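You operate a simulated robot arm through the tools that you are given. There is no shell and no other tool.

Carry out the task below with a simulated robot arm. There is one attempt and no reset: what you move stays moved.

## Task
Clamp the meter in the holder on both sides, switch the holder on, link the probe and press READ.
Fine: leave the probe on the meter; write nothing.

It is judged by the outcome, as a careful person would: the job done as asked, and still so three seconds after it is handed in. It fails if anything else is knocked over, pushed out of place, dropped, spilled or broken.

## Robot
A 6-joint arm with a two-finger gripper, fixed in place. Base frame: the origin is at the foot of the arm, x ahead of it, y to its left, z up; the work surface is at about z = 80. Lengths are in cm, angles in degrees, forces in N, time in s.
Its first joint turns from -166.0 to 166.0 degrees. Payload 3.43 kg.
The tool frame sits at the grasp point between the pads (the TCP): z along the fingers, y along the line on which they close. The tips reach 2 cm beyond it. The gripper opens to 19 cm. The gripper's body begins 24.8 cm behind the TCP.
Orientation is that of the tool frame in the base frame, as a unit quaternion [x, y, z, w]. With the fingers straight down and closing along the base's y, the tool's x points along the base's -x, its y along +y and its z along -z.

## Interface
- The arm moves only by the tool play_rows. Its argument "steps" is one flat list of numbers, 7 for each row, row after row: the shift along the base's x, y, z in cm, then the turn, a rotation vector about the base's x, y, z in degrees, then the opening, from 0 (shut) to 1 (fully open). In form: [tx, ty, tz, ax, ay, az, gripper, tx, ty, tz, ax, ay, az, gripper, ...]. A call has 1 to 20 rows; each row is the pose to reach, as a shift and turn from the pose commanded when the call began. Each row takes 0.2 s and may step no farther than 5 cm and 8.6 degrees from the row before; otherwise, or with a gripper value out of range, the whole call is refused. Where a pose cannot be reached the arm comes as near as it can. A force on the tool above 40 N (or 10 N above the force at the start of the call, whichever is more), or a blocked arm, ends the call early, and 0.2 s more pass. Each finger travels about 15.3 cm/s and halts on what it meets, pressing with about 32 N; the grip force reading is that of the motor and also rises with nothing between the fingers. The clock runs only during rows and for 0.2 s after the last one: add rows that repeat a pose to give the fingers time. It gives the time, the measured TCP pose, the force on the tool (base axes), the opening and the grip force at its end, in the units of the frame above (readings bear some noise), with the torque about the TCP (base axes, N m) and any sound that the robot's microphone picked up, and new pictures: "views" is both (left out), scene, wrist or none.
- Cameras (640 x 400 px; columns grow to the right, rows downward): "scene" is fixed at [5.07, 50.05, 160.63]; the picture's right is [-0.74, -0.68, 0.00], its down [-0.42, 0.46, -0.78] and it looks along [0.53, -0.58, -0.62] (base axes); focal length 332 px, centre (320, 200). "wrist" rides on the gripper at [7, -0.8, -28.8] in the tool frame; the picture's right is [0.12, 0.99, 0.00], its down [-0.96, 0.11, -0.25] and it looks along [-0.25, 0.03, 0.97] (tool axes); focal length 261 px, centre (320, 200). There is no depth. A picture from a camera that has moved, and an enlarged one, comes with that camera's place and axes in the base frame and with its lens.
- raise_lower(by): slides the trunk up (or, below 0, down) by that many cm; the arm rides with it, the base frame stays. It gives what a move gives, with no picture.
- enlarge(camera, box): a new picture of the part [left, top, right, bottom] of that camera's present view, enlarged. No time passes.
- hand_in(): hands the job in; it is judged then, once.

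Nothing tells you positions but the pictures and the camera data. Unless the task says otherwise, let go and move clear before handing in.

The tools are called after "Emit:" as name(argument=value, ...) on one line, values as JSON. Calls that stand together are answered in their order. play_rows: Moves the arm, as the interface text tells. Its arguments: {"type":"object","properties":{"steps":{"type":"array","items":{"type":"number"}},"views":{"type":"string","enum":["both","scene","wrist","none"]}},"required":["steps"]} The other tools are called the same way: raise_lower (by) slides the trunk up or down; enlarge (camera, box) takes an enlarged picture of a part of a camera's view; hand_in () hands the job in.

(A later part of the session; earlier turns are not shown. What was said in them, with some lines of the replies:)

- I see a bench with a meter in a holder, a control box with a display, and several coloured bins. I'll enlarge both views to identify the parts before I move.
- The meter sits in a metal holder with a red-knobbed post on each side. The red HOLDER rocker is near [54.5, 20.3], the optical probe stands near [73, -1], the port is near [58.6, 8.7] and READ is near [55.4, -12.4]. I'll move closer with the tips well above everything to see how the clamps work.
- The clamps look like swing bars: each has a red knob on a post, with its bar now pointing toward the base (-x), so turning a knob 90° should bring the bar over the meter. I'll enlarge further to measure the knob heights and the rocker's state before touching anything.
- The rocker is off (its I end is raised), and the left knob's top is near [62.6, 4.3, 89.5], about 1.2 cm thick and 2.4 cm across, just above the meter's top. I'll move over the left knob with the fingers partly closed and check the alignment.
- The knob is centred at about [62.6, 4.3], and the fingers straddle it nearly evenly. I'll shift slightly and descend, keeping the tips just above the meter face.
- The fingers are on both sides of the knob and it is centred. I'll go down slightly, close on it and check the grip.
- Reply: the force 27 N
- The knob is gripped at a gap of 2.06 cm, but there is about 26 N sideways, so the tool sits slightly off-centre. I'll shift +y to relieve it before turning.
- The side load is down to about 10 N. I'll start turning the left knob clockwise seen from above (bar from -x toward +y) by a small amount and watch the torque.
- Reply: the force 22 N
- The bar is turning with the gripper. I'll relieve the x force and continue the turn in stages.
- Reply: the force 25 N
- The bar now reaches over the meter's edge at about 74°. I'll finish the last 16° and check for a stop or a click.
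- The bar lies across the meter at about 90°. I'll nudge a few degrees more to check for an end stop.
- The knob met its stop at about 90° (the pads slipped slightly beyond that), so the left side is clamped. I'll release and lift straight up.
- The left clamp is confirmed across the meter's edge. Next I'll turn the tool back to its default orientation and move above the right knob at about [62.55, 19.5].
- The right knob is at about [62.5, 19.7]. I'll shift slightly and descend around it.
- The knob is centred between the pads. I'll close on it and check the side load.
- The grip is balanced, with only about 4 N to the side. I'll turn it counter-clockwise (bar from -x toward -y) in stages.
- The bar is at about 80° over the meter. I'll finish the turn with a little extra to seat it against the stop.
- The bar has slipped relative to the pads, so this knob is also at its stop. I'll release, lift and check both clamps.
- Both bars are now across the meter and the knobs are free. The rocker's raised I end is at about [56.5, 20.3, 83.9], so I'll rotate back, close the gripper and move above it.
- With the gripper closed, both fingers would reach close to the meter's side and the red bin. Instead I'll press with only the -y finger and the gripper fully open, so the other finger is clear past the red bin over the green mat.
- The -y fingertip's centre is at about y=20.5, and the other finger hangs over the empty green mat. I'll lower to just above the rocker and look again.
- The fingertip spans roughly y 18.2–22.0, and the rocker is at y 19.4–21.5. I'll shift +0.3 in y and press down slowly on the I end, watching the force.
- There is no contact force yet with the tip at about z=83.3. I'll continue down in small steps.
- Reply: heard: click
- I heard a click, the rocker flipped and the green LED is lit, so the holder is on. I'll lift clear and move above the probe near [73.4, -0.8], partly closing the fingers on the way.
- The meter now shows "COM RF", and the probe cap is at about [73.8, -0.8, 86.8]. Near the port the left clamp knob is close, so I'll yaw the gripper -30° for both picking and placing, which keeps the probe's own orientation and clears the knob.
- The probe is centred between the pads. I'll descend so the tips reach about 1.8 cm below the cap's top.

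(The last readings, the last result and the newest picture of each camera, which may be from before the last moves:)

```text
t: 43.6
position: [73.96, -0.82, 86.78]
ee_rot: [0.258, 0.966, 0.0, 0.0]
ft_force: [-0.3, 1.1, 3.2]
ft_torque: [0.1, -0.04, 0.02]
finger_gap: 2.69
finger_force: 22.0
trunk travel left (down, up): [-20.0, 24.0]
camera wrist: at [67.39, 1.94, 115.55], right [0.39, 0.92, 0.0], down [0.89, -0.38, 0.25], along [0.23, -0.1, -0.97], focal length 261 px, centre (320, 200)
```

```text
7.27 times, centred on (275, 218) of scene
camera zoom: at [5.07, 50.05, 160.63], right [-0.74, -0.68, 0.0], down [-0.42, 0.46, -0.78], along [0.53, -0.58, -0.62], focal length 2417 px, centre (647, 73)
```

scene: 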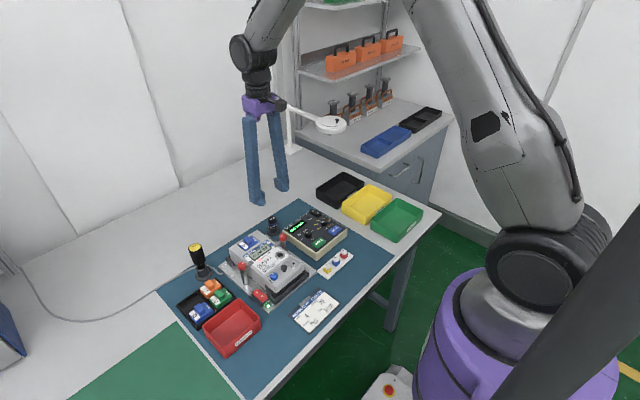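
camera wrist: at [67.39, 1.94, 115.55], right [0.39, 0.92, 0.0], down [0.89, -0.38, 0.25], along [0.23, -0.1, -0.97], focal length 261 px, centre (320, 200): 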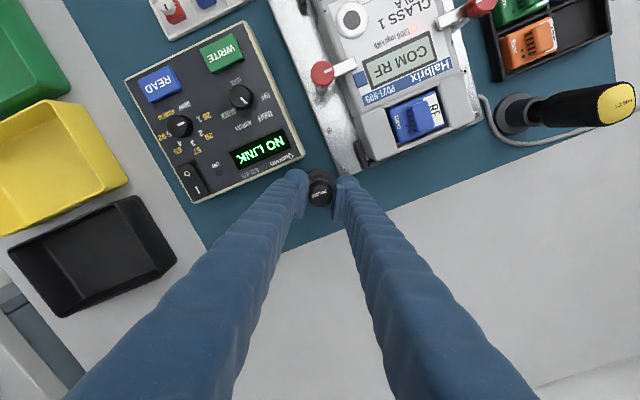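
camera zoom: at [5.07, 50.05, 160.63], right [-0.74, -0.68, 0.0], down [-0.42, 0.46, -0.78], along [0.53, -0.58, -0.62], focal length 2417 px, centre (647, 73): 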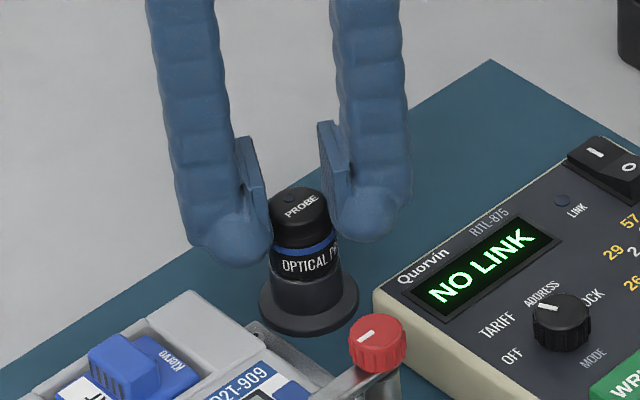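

The probe is gripped at a gap of 2.69 cm with almost no side load. I'll tighten slightly and lift straight up.

Emit:
play_rows(steps=[0, 0, 0, 0, 0, 0, 0.05, 0, 0, 0, 0, 0, 0, 0.05, 0, 0, 1, 0, 0, 0, 0.05, 0, 0, 2.5, 0, 0, 0, 0.05, 0, 0, 5, 0, 0, 0, 0.05, 0, 0, 8, 0, 0, 0, 0.05, 0, 0, 11, 0, 0, 0, 0.05, 0, 0, 11, 0, 0, 0, 0.05])

Emit:
enlarge(camera="wrist", box=[260, 140, 380, 215])

Emit:
enlarge(camera="scene", box=[230, 170, 310, 245])

```text
t: 45.4
position: [73.89, -0.86, 97.76]
ee_rot: [0.257, 0.966, 0.0, -0.001]
ft_force: [-0.3, -0.8, -0.1]
ft_torque: [0.01, 0.02, -0.03]
finger_gap: 2.66
finger_force: 22.3
trunk travel left (down, up): [-20.0, 24.0]
camera wrist: at [67.42, 1.94, 126.51], right [0.39, 0.92, 0.0], down [0.89, -0.38, 0.25], along [0.23, -0.1, -0.97], focal length 261 px, centre (320, 200)
```

scene: 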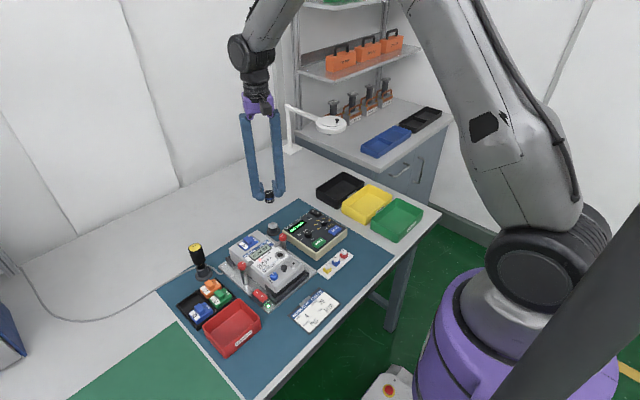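
wrist: 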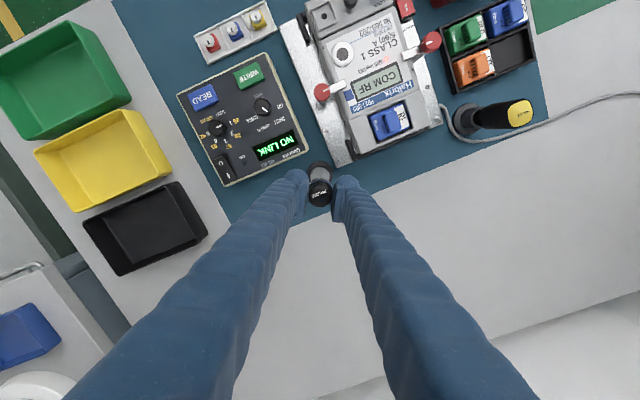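

```text
5.33 times, centred on (320, 178) of wrist
camera zoom: at [67.42, 1.94, 126.51], right [0.39, 0.92, 0.0], down [0.89, -0.38, 0.25], along [0.23, -0.1, -0.97], focal length 1390 px, centre (320, 320)
```

zoom: 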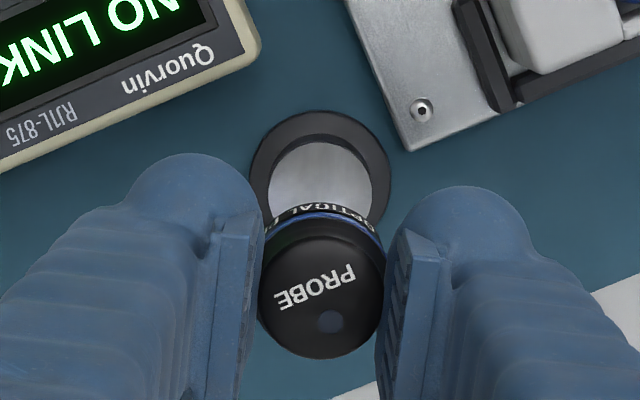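

```text
5.33 times, centred on (270, 208) of scene
camera zoom: at [5.07, 50.05, 160.63], right [-0.74, -0.68, 0.0], down [-0.42, 0.46, -0.78], along [0.53, -0.58, -0.62], focal length 1772 px, centre (587, 160)
```

zoom: 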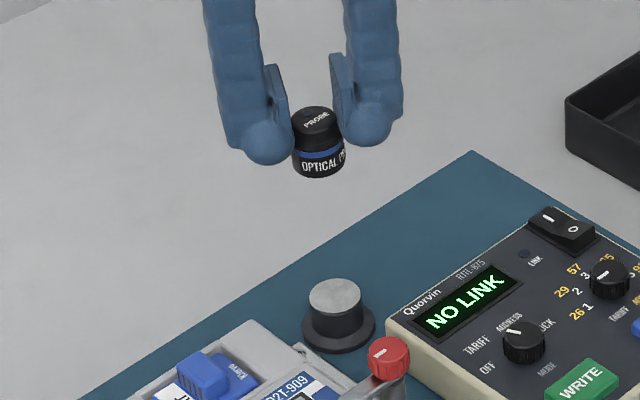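

The probe is lifted; it was resting on a steel-topped pedestal. I'll measure its length and the port and clamp geometry before placing it.

Emit:
enlarge(camera="scene", box=[255, 180, 290, 210])

Emit:
enlarge(camera="scene", box=[255, 212, 300, 250])

Emit:
enlarge(camera="scene", box=[268, 228, 308, 262])

Emit:
enlarge(camera="wrist", box=[310, 25, 370, 105])

```text
13.33 times, centred on (272, 195) of scene
camera zoom: at [5.07, 50.05, 160.63], right [-0.74, -0.68, 0.0], down [-0.42, 0.46, -0.78], along [0.53, -0.58, -0.62], focal length 4431 px, centre (953, 267)
```

zoom: 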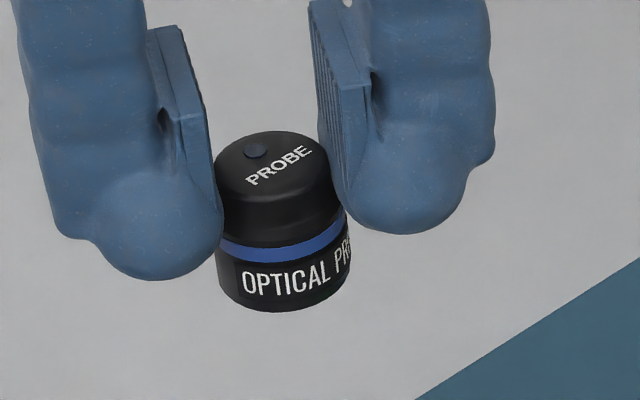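

```text
10.53 times, centred on (278, 231) of scene
camera zoom: at [5.07, 50.05, 160.63], right [-0.74, -0.68, 0.0], down [-0.42, 0.46, -0.78], along [0.53, -0.58, -0.62], focal length 3498 px, centre (767, -126)
```

zoom: 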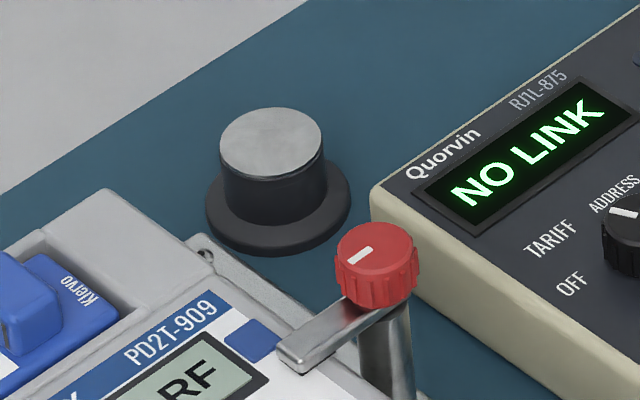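

```text
11.76 times, centred on (288, 245) of scene
camera zoom: at [5.07, 50.05, 160.63], right [-0.74, -0.68, 0.0], down [-0.42, 0.46, -0.78], along [0.53, -0.58, -0.62], focal length 3910 px, centre (696, -329)
```

zoom: 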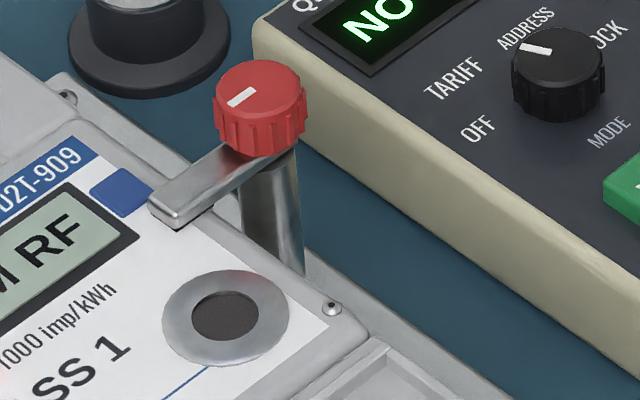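

```text
5.00 times, centred on (340, 65) of wrist
camera zoom: at [67.42, 1.94, 126.51], right [0.39, 0.92, 0.0], down [0.89, -0.38, 0.25], along [0.23, -0.1, -0.97], focal length 1303 px, centre (220, 875)
```

zoom: 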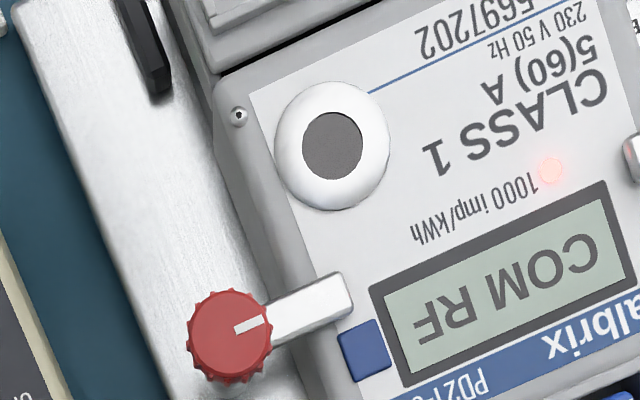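

The probe is about 3.2 cm tall, with its bottom about 3.4 cm below the TCP. The port is at about [59.05, 8.8, 87.3], so I'll carry the probe above it at the same yaw.

Emit:
play_rows(steps=[-2.4, 1.6, 0, 0, 0, 0, 0.05, -4.9, 3.2, 0, 0, 0, 0, 0.05, -7.4, 4.8, 0, 0, 0, 0, 0.05, -9.9, 6.4, 0, 0, 0, 0, 0.05, -12.4, 8.0, 0, 0, 0, 0, 0.05, -14.8, 9.55, 0, 0, 0, 0, 0.05, -14.8, 9.55, 0, 0, 0, 0, 0.05, -14.8, 9.55, 0, 0, 0, 0, 0.05])

Emit:
enlarge(camera="wrist", box=[260, 140, 380, 215])

Emit:
enlarge(camera="scene", box=[255, 205, 325, 265])

```text
t: 47.2
position: [59.05, 8.65, 97.74]
ee_rot: [0.259, 0.966, 0.0, 0.001]
ft_force: [-0.1, 0.3, -0.2]
ft_torque: [0.02, 0.03, 0.0]
finger_gap: 2.67
finger_force: 22.3
trunk travel left (down, up): [-20.0, 24.0]
camera wrist: at [52.6, 11.43, 126.49], right [0.39, 0.92, 0.0], down [0.89, -0.38, 0.25], along [0.23, -0.1, -0.97], focal length 261 px, centre (320, 200)
```

scene: 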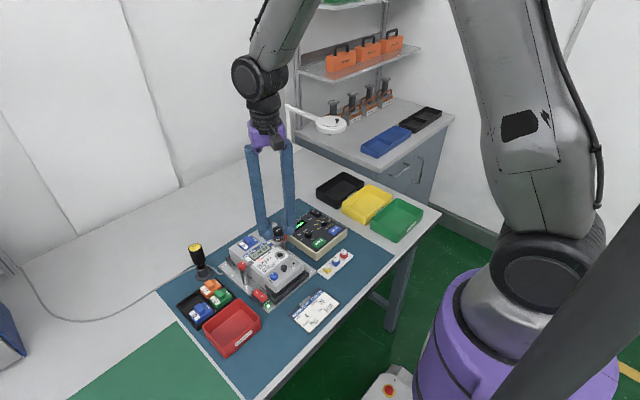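
wrist: 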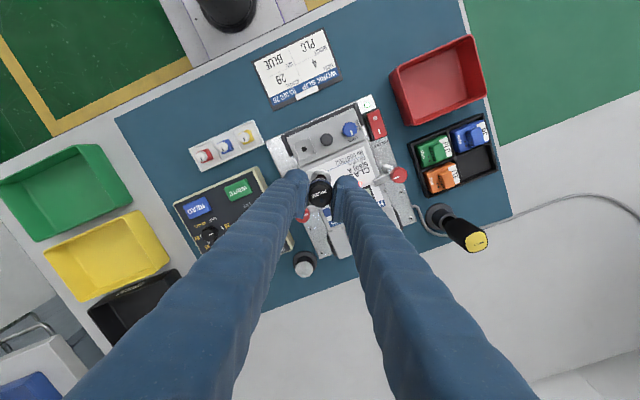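

```text
5.33 times, centred on (320, 178) of wrist
camera zoom: at [52.6, 11.43, 126.49], right [0.39, 0.92, 0.0], down [0.89, -0.38, 0.25], along [0.23, -0.1, -0.97], focal length 1390 px, centre (320, 320)
```

zoom: 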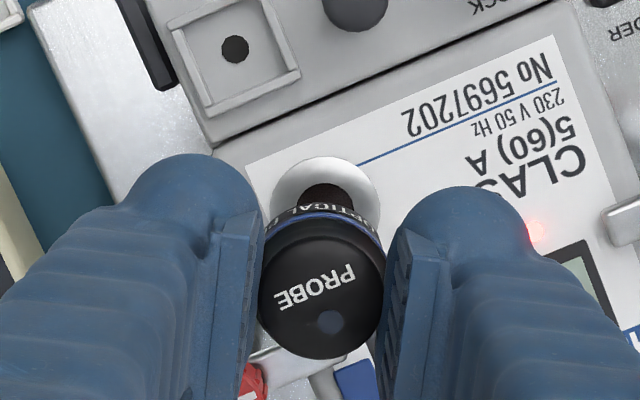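

```text
6.67 times, centred on (290, 235) of scene
camera zoom: at [5.07, 50.05, 160.63], right [-0.74, -0.68, 0.0], down [-0.42, 0.46, -0.78], along [0.53, -0.58, -0.62], focal length 2216 px, centre (520, -33)
```

zoom: 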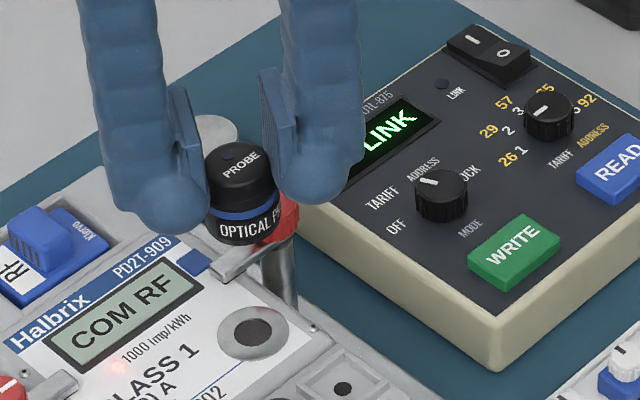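

The probe is nearly above the port. I'll make a small +y correction, descend to just above it and re-check.

Emit:
play_rows(steps=[0, 0.1, -2, 0, 0, 0, 0.05, 0, 0.1, -4, 0, 0, 0, 0.05, 0, 0.1, -5.5, 0, 0, 0, 0.05, 0, 0.1, -6.2, 0, 0, 0, 0.05, 0, 0.1, -6.2, 0, 0, 0, 0.05, 0, 0.1, -6.2, 0, 0, 0, 0.05])

Emit:
enlarge(camera="wrist", box=[260, 140, 380, 215])

Emit:
enlarge(camera="scene", box=[260, 220, 320, 270])

```text
t: 48.6
position: [59.03, 9.0, 91.7]
ee_rot: [0.258, 0.966, 0.0, 0.0]
ft_force: [0.2, 0.3, -0.8]
ft_torque: [0.01, 0.0, 0.0]
finger_gap: 2.65
finger_force: 21.8
trunk travel left (down, up): [-20.0, 24.0]
camera wrist: at [52.5, 11.59, 120.41], right [0.39, 0.92, 0.0], down [0.89, -0.38, 0.25], along [0.23, -0.1, -0.97], focal length 261 px, centre (320, 200)
```

scene: 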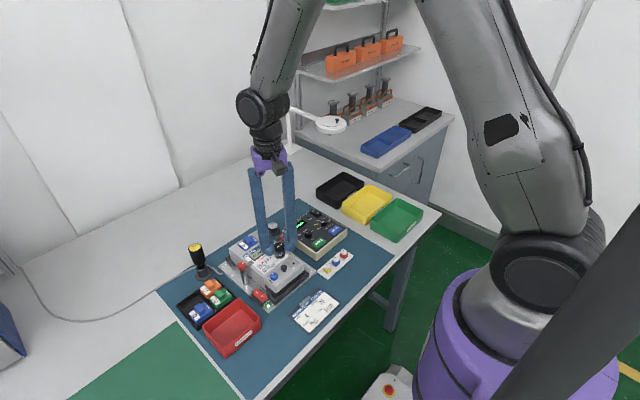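
wrist: 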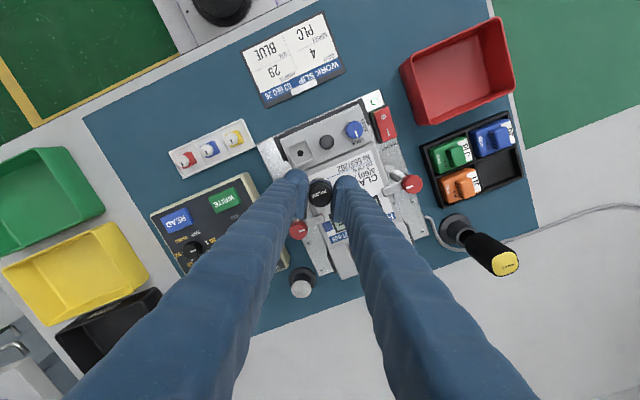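

```text
5.33 times, centred on (320, 178) of wrist
camera zoom: at [52.5, 11.59, 120.41], right [0.39, 0.92, 0.0], down [0.89, -0.38, 0.25], along [0.23, -0.1, -0.97], focal length 1390 px, centre (320, 320)
```

zoom: 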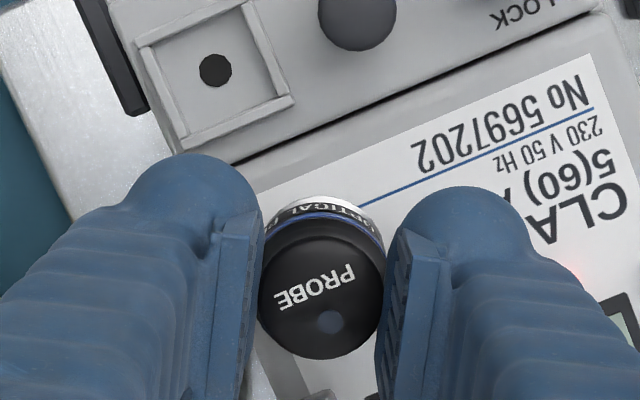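

```text
8.00 times, centred on (290, 245) of scene
camera zoom: at [5.07, 50.05, 160.63], right [-0.74, -0.68, 0.0], down [-0.42, 0.46, -0.78], along [0.53, -0.58, -0.62], focal length 2659 px, centre (560, -160)
```

zoom: 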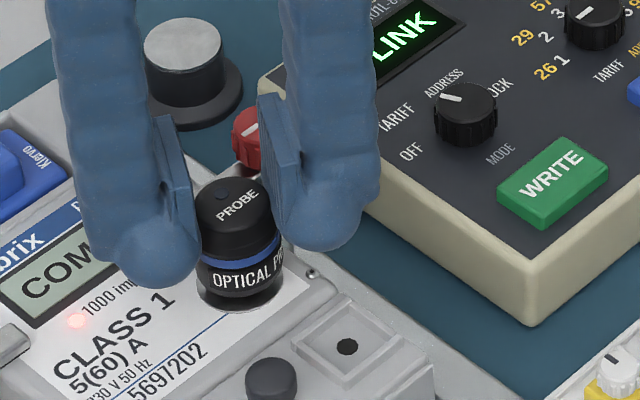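

The probe lines up with the port ring and is only about 0.5–1 cm above it. I'll lower in small steps until I feel contact.

Emit:
play_rows(steps=[0.04, 0.08, -0.15, 0, 0, 0, 0.05, 0.04, 0.08, -0.3, 0, 0, 0, 0.05, 0.04, 0.08, -0.45, 0, 0, 0, 0.05, 0.04, 0.08, -0.6, 0, 0, 0, 0.05, 0.04, 0.08, -0.7, 0, 0, 0, 0.05, 0.04, 0.08, -0.7, 0, 0, 0, 0.05], views="none")

Emit:
enlarge(camera="scene", box=[260, 220, 320, 270])

Emit:
enlarge(camera="wrist", box=[260, 140, 380, 215])

```text
t: 50.0
position: [59.02, 8.98, 90.96]
ee_rot: [0.257, 0.966, -0.001, 0.001]
ft_force: [0.5, -3.9, 12.0]
ft_torque: [0.02, -0.05, 0.0]
finger_gap: 2.64
finger_force: 22.2
trunk travel left (down, up): [-20.0, 24.0]
```

```text
8.00 times, centred on (290, 245) of scene
camera zoom: at [5.07, 50.05, 160.63], right [-0.74, -0.68, 0.0], down [-0.42, 0.46, -0.78], along [0.53, -0.58, -0.62], focal length 2659 px, centre (560, -160)
```

zoom: 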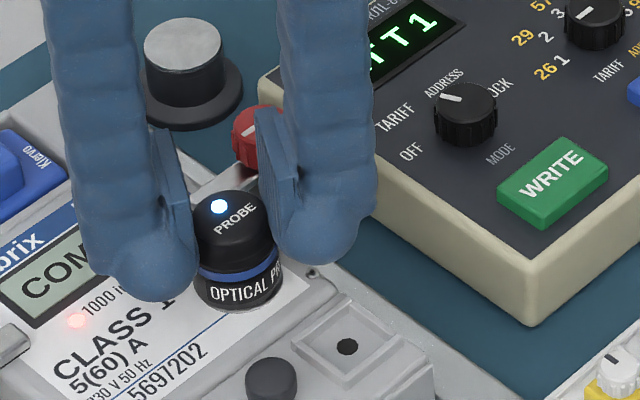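

```text
5.33 times, centred on (320, 178) of wrist
camera zoom: at [52.53, 11.7, 119.74], right [0.39, 0.92, 0.0], down [0.89, -0.38, 0.25], along [0.23, -0.1, -0.97], focal length 1390 px, centre (320, 320)
```

zoom: 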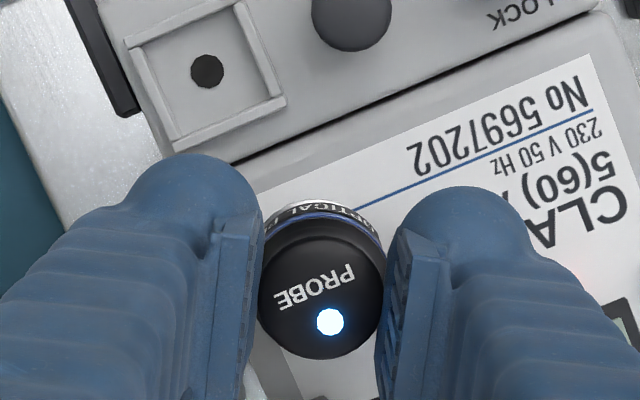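

Contact is made: the probe's LED lit and the reader display changed from NO LINK. I'll ease the downward force, open the fingers gently and lift.

Emit:
play_rows(steps=[0, 0, 0.08, 0, 0, 0, 0.05, 0, 0, 0.08, 0, 0, 0, 0.12, 0, 0, 0.08, 0, 0, 0, 0.16, 0, 0, 0.08, 0, 0, 0, 0.2, 0, 0, 0.08, 0, 0, 0, 0.26, 0, 0, 0.08, 0, 0, 0, 0.3, 0, 0, 0.08, 0, 0, 0, 0.3], views="wrist")

Emit:
enlarge(camera="wrist", box=[260, 140, 380, 215])

Emit:
enlarge(camera="scene", box=[260, 210, 340, 270])

```text
t: 51.6
position: [59.01, 9.1, 91.03]
ee_rot: [0.257, 0.966, 0.0, 0.0]
ft_force: [0.0, 0.7, 0.4]
ft_torque: [0.01, 0.02, -0.03]
finger_gap: 5.72
finger_force: 0.1
trunk travel left (down, up): [-20.0, 24.0]
camera wrist: at [52.56, 11.74, 119.78], right [0.39, 0.92, 0.0], down [0.89, -0.38, 0.25], along [0.23, -0.1, -0.97], focal length 261 px, centre (320, 200)
```

wrist: 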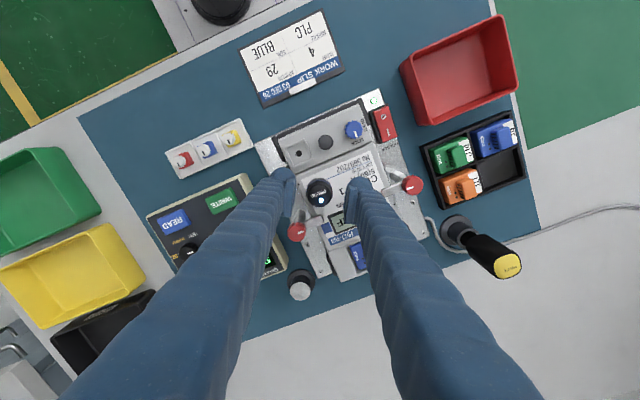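

```text
5.33 times, centred on (320, 178) of wrist
camera zoom: at [52.56, 11.74, 119.78], right [0.39, 0.92, 0.0], down [0.89, -0.38, 0.25], along [0.23, -0.1, -0.97], focal length 1390 px, centre (320, 320)
```

zoom: 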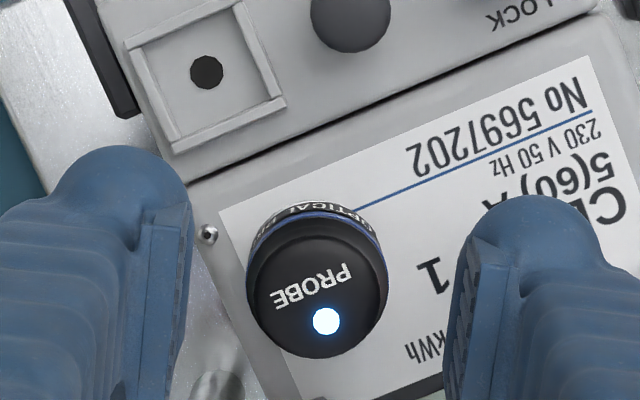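

```text
6.67 times, centred on (300, 240) of scene
camera zoom: at [5.07, 50.05, 160.63], right [-0.74, -0.68, 0.0], down [-0.42, 0.46, -0.78], along [0.53, -0.58, -0.62], focal length 2216 px, centre (453, -67)
```

zoom: 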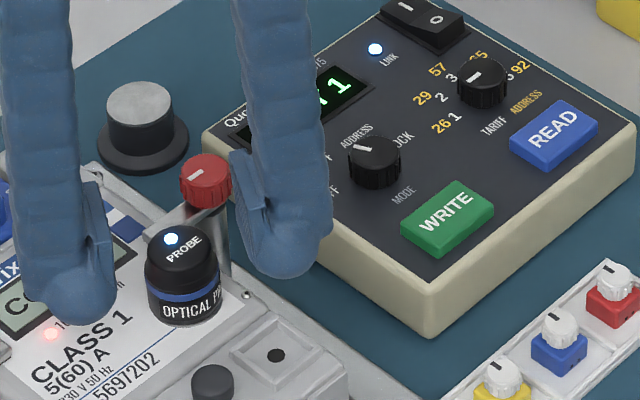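

The LINK LED is lit and the probe stands alone on the port. I'll lift straight off, close the gripper and move above READ at about [55.7, -12.4].

Emit:
play_rows(steps=[0, 0, 1.5, 0, 0, 0, 0.3, 0, 0, 4, 0, 0, 0, 0.3, 0, 0, 8, 0, 0, 0, 0.3, -0.6, -3.6, 8, 0, 0, 7.5, 0.2, -1.2, -7.2, 8, 0, 0, 15, 0.1, -1.8, -10.8, 8, 0, 0, 22.5, 0.0, -2.4, -14.4, 8, 0, 0, 30, 0.0, -3.0, -18, 8, 0, 0, 30, 0, -3.4, -21.5, 8, 0, 0, 30, 0, -3.4, -21.5, 8, 0, 0, 30, 0, -3.4, -21.5, 8, 0, 0, 30, 0])

Emit:
enlarge(camera="wrist", box=[240, 120, 400, 215])

Emit:
enlarge(camera="scene", box=[220, 195, 350, 300])

```text
t: 54.0
position: [55.72, -12.29, 99.25]
ee_rot: [-0.001, 1.0, 0.0, 0.0]
ft_force: [0.1, 0.6, 0.6]
ft_torque: [-0.03, 0.01, -0.05]
finger_gap: 0.0
finger_force: 32.3
trunk travel left (down, up): [-20.0, 24.0]
camera wrist: at [48.67, -13.22, 128.04], right [-0.12, 0.99, 0.0], down [0.96, 0.12, 0.25], along [0.24, 0.03, -0.97], focal length 261 px, centre (320, 200)
```

scene: 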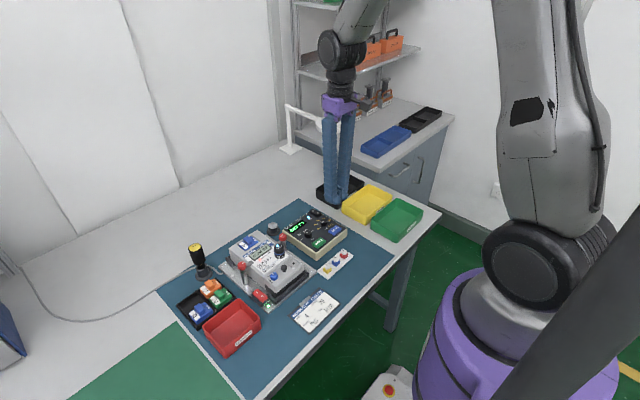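
wrist: 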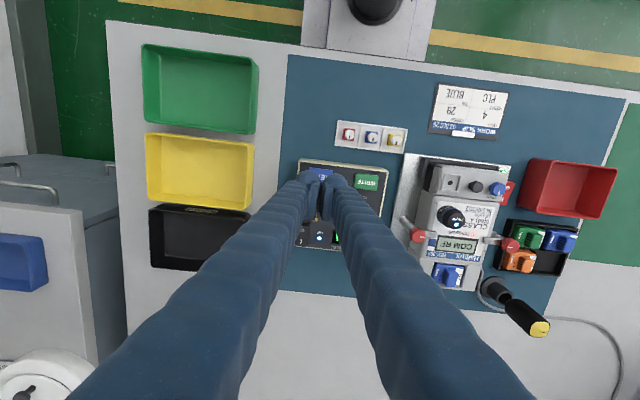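

```text
4.00 times, centred on (320, 168) of wrist
camera zoom: at [48.67, -13.22, 128.04], right [-0.12, 0.99, 0.0], down [0.96, 0.12, 0.25], along [0.24, 0.03, -0.97], focal length 1043 px, centre (320, 330)
```

zoom: 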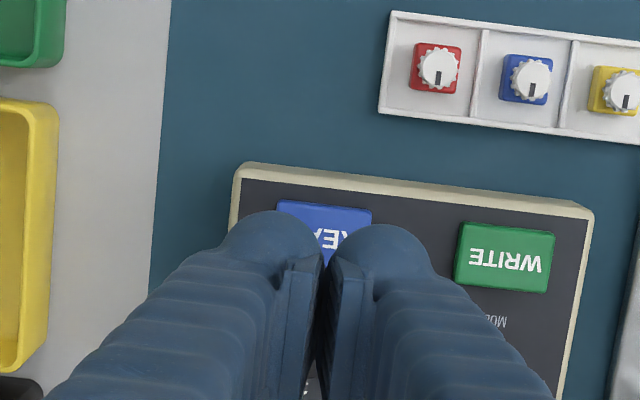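

```text
3.81 times, centred on (285, 248) of scene
camera zoom: at [5.07, 50.05, 160.63], right [-0.74, -0.68, 0.0], down [-0.42, 0.46, -0.78], along [0.53, -0.58, -0.62], focal length 1266 px, centre (453, 19)
```

zoom: 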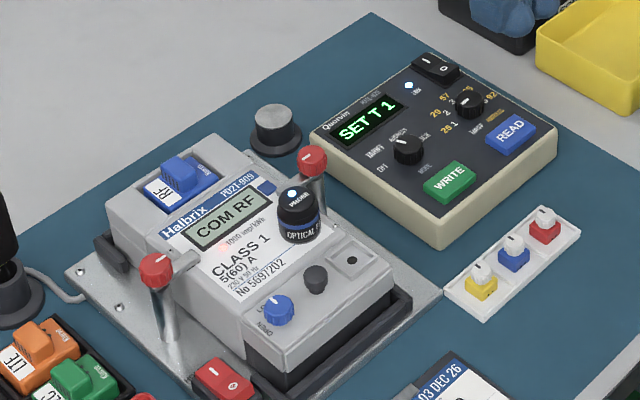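

The reader now shows "SET T 1" with LINK lit. READ is at about [55.85, -12.3, 84.7], directly below the closed tips and well clear of WRITE and the knobs, so I'll descend to just above it.

Emit:
play_rows(steps=[0.1, 0.05, -3, 0, 0, 0, 0, 0.1, 0.05, -6, 0, 0, 0, 0, 0.1, 0.05, -9, 0, 0, 0, 0, 0.1, 0.05, -10.8, 0, 0, 0, 0, 0.1, 0.05, -10.8, 0, 0, 0, 0], views="wrist")

Emit:
enlarge(camera="scene", box=[290, 200, 370, 260])

Emit:
enlarge(camera="wrist", box=[240, 120, 400, 215])

```text
t: 55.2
position: [55.87, -12.27, 88.38]
ee_rot: [-0.001, 1.0, 0.0, 0.0]
ft_force: [0.6, 0.0, -0.3]
ft_torque: [0.01, -0.01, 0.02]
finger_gap: 0.0
finger_force: 31.4
trunk travel left (down, up): [-20.0, 24.0]
camera wrist: at [48.89, -13.21, 117.07], right [-0.12, 0.99, 0.0], down [0.96, 0.12, 0.25], along [0.25, 0.03, -0.97], focal length 261 px, centre (320, 200)
```

wrist: 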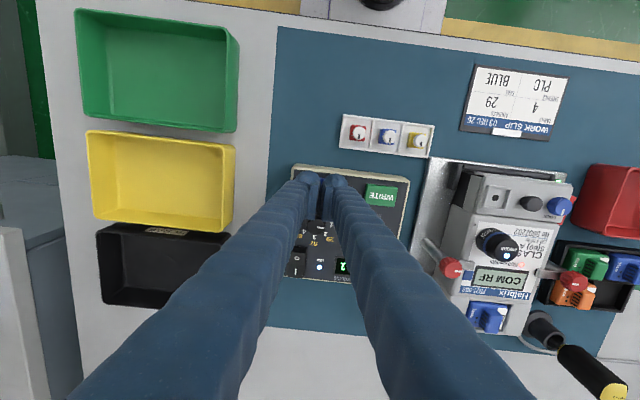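

```text
6.67 times, centred on (330, 230) of scene
camera zoom: at [5.07, 50.05, 160.63], right [-0.74, -0.68, 0.0], down [-0.42, 0.46, -0.78], along [0.53, -0.58, -0.62], focal length 2216 px, centre (253, 0)
```

zoom: 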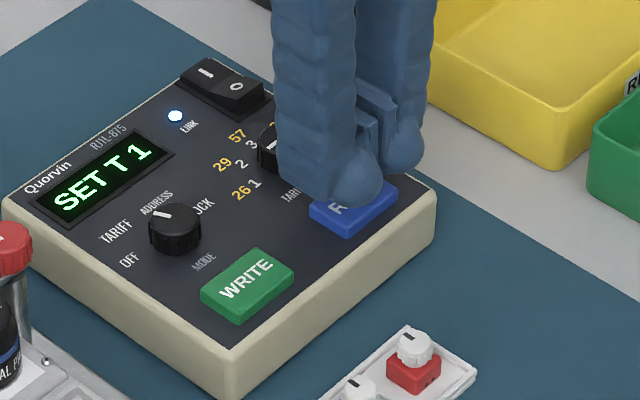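

```text
4.00 times, centred on (320, 168) of wrist
camera zoom: at [48.89, -13.21, 117.07], right [-0.12, 0.99, 0.0], down [0.96, 0.12, 0.25], along [0.25, 0.03, -0.97], focal length 1043 px, centre (320, 330)
```

zoom: 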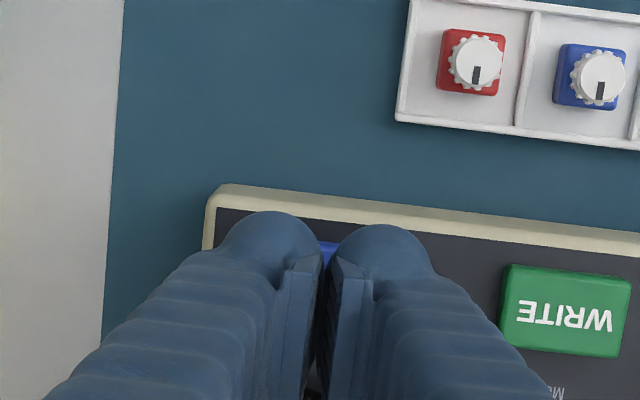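

Emit:
play_rows(steps=[-0.35, 0, -0.3, 0, 0, 0, 0, -0.35, 0, -0.6, 0, 0, 0, 0, -0.35, 0, -0.9, 0, 0, 0, 0, -0.35, 0, -1.2, 0, 0, 0, 0, -0.35, 0, -1.4, 0, 0, 0, 0, -0.35, 0, -1.6, 0, 0, 0, 0], views="none")

Emit:
enlarge(camera="scene", box=[290, 200, 370, 260])

```text
t: 56.6
position: [55.37, -12.42, 86.61]
ee_rot: [-0.001, 1.0, -0.001, 0.0]
ft_force: [1.3, 0.4, 1.6]
ft_torque: [0.03, -0.01, -0.02]
finger_gap: 0.59
finger_force: 34.1
trunk travel left (down, up): [-20.0, 24.0]
```

```text
6.67 times, centred on (330, 230) of scene
camera zoom: at [5.07, 50.05, 160.63], right [-0.74, -0.68, 0.0], down [-0.42, 0.46, -0.78], along [0.53, -0.58, -0.62], focal length 2216 px, centre (253, 0)
```

zoom: 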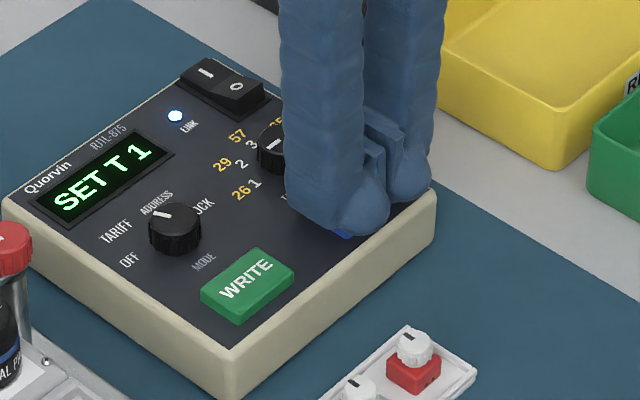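

The tips are just touching the button, with no click yet. I'll press further in small steps.

Emit:
play_rows(steps=[0, 0, -0.1, 0, 0, 0, 0, 0, 0, -0.2, 0, 0, 0, 0, 0, 0, -0.3, 0, 0, 0, 0, 0, 0, -0.3, 0, 0, 0, 0], views="none")

Emit:
enlarge(camera="scene", box=[290, 200, 370, 260])

```text
t: 57.6
position: [55.43, -12.47, 86.4]
ee_rot: [-0.001, 1.0, 0.0, 0.0]
ft_force: [0.7, -2.7, 5.9]
ft_torque: [-0.03, 0.01, 0.0]
finger_gap: 0.58
finger_force: 33.9
trunk travel left (down, up): [-20.0, 24.0]
heard: click
```

```text
6.67 times, centred on (330, 230) of scene
camera zoom: at [5.07, 50.05, 160.63], right [-0.74, -0.68, 0.0], down [-0.42, 0.46, -0.78], along [0.53, -0.58, -0.62], focal length 2216 px, centre (253, 0)
```

zoom: 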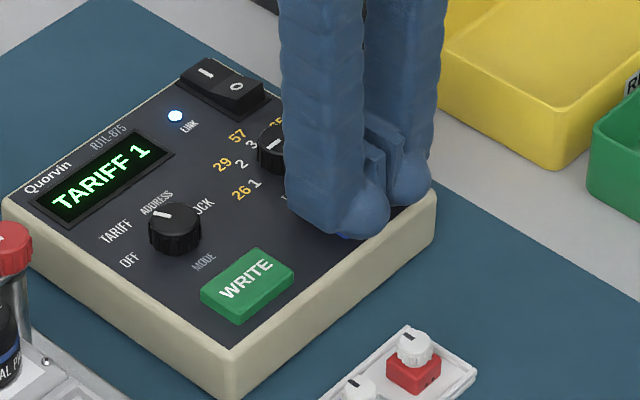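

A click, and the display now reads "TARIFF 1", so the read went through. I'll lift straight up off the button and move clear.

Emit:
play_rows(steps=[0, 0, 0.5, 0, 0, 0, 0, 0, 0, 2, 0, 0, 0, 0, 0, 0, 5, 0, 0, 0, 0, 0, 0, 9, 0, 0, 0, 0, 0, 0, 13, 0, 0, 0, 0, 0, 0, 17, 0, 0, 0, 0, 0, 0, 20, 0, 0, 0, 0, 0, 0, 20, 0, 0, 0, 0])

Emit:
enlarge(camera="scene", box=[210, 195, 360, 310])

Emit:
enlarge(camera="wrist", box=[250, 60, 570, 260])

```text
t: 59.4
position: [55.35, -12.47, 106.24]
ee_rot: [-0.001, 1.0, -0.001, -0.001]
ft_force: [0.1, 0.1, -0.4]
ft_torque: [0.0, 0.03, 0.02]
finger_gap: 0.01
finger_force: 34.3
trunk travel left (down, up): [-20.0, 24.0]
camera wrist: at [48.37, -13.39, 135.04], right [-0.12, 0.99, 0.0], down [0.96, 0.12, 0.25], along [0.24, 0.03, -0.97], focal length 261 px, centre (320, 200)
```

scene: 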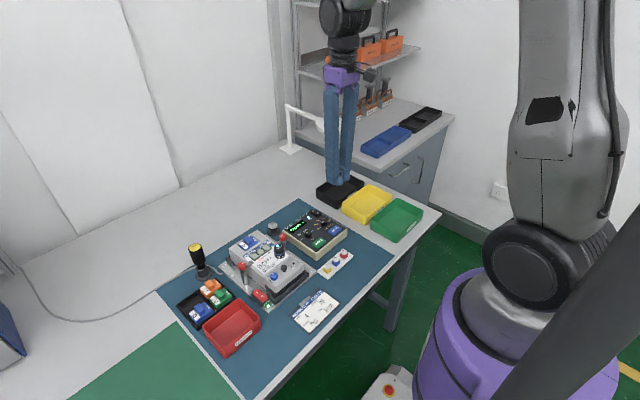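
wrist: 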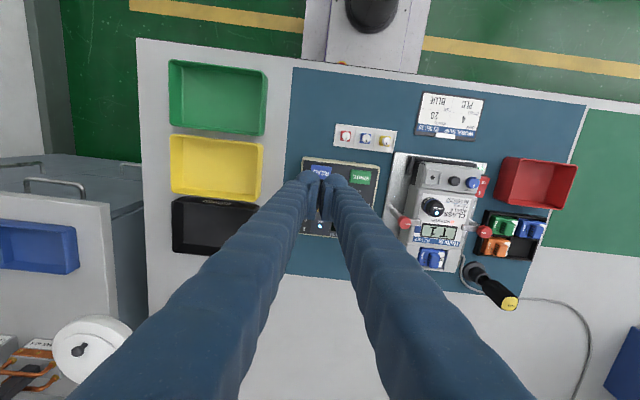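

```text
3.48 times, centred on (285, 252) of scene
camera zoom: at [5.07, 50.05, 160.63], right [-0.74, -0.68, 0.0], down [-0.42, 0.46, -0.78], along [0.53, -0.58, -0.62], focal length 1156 px, centre (442, 17)
```

zoom: 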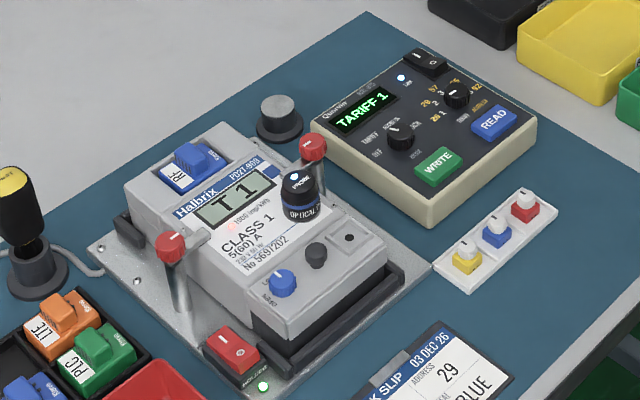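

```text
2.00 times, centred on (410, 160) of wrist
camera zoom: at [48.37, -13.39, 135.04], right [-0.12, 0.99, 0.0], down [0.96, 0.12, 0.25], along [0.24, 0.03, -0.97], focal length 521 px, centre (140, 280)
```

zoom: 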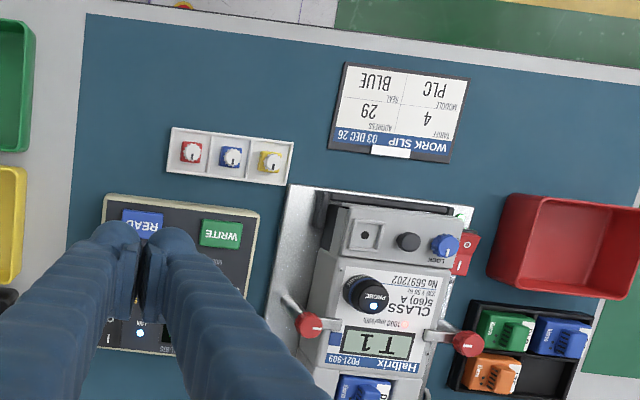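

The reader shows "TARIFF 1", the meter shows "T 1", and both clamps, the holder LED and the probe look right. I'll take one last close look before handing in.

Emit:
enlarge(camera="scene", box=[275, 200, 350, 262])

Emit:
enlarge(camera="scene", box=[225, 225, 310, 305])

```text
6.45 times, centred on (312, 231) of scene
camera zoom: at [5.07, 50.05, 160.63], right [-0.74, -0.68, 0.0], down [-0.42, 0.46, -0.78], along [0.53, -0.58, -0.62], focal length 2144 px, centre (368, 0)
```

zoom: 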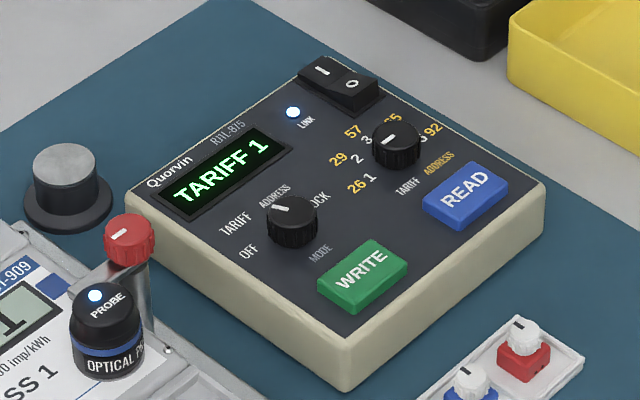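

```text
5.00 times, centred on (268, 265) of scene
camera zoom: at [5.07, 50.05, 160.63], right [-0.74, -0.68, 0.0], down [-0.42, 0.46, -0.78], along [0.53, -0.58, -0.62], focal length 1662 px, centre (582, -125)
```

zoom: 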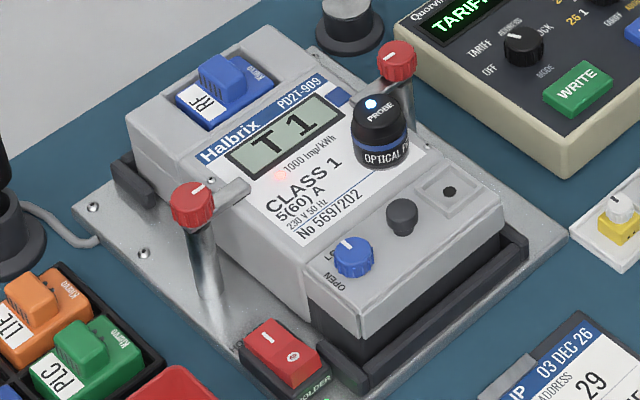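

Everything is as asked: both clamps are across the meter, the holder is on, the probe is linked on the port, and READ gave "TARIFF 1". Nothing was written, the knobs look unchanged and the arm is clear, so I'm handing in.

Emit:
hand_in()

```text
The job is handed in.
```

The job is done and handed in. The meter is clamped on both sides, the holder is on, the probe is linked, and READ was pressed once.

- **Clamps:** both bars were turned about 90° to their stops and lie over the meter's edges.
- **Holder:** the red rocker clicked over and its green LED lit.
- **Probe:** it sits on the meter's port. Its own light and the reader's LINK light are on, and I left it there as you said.
- **READ:** the reader now shows "TARIFF 1", and the meter shows "T 1".

I never touched WRITE. In the last pictures the reader's knobs looked unchanged, nothing else looked moved, and the arm was lifted clear.
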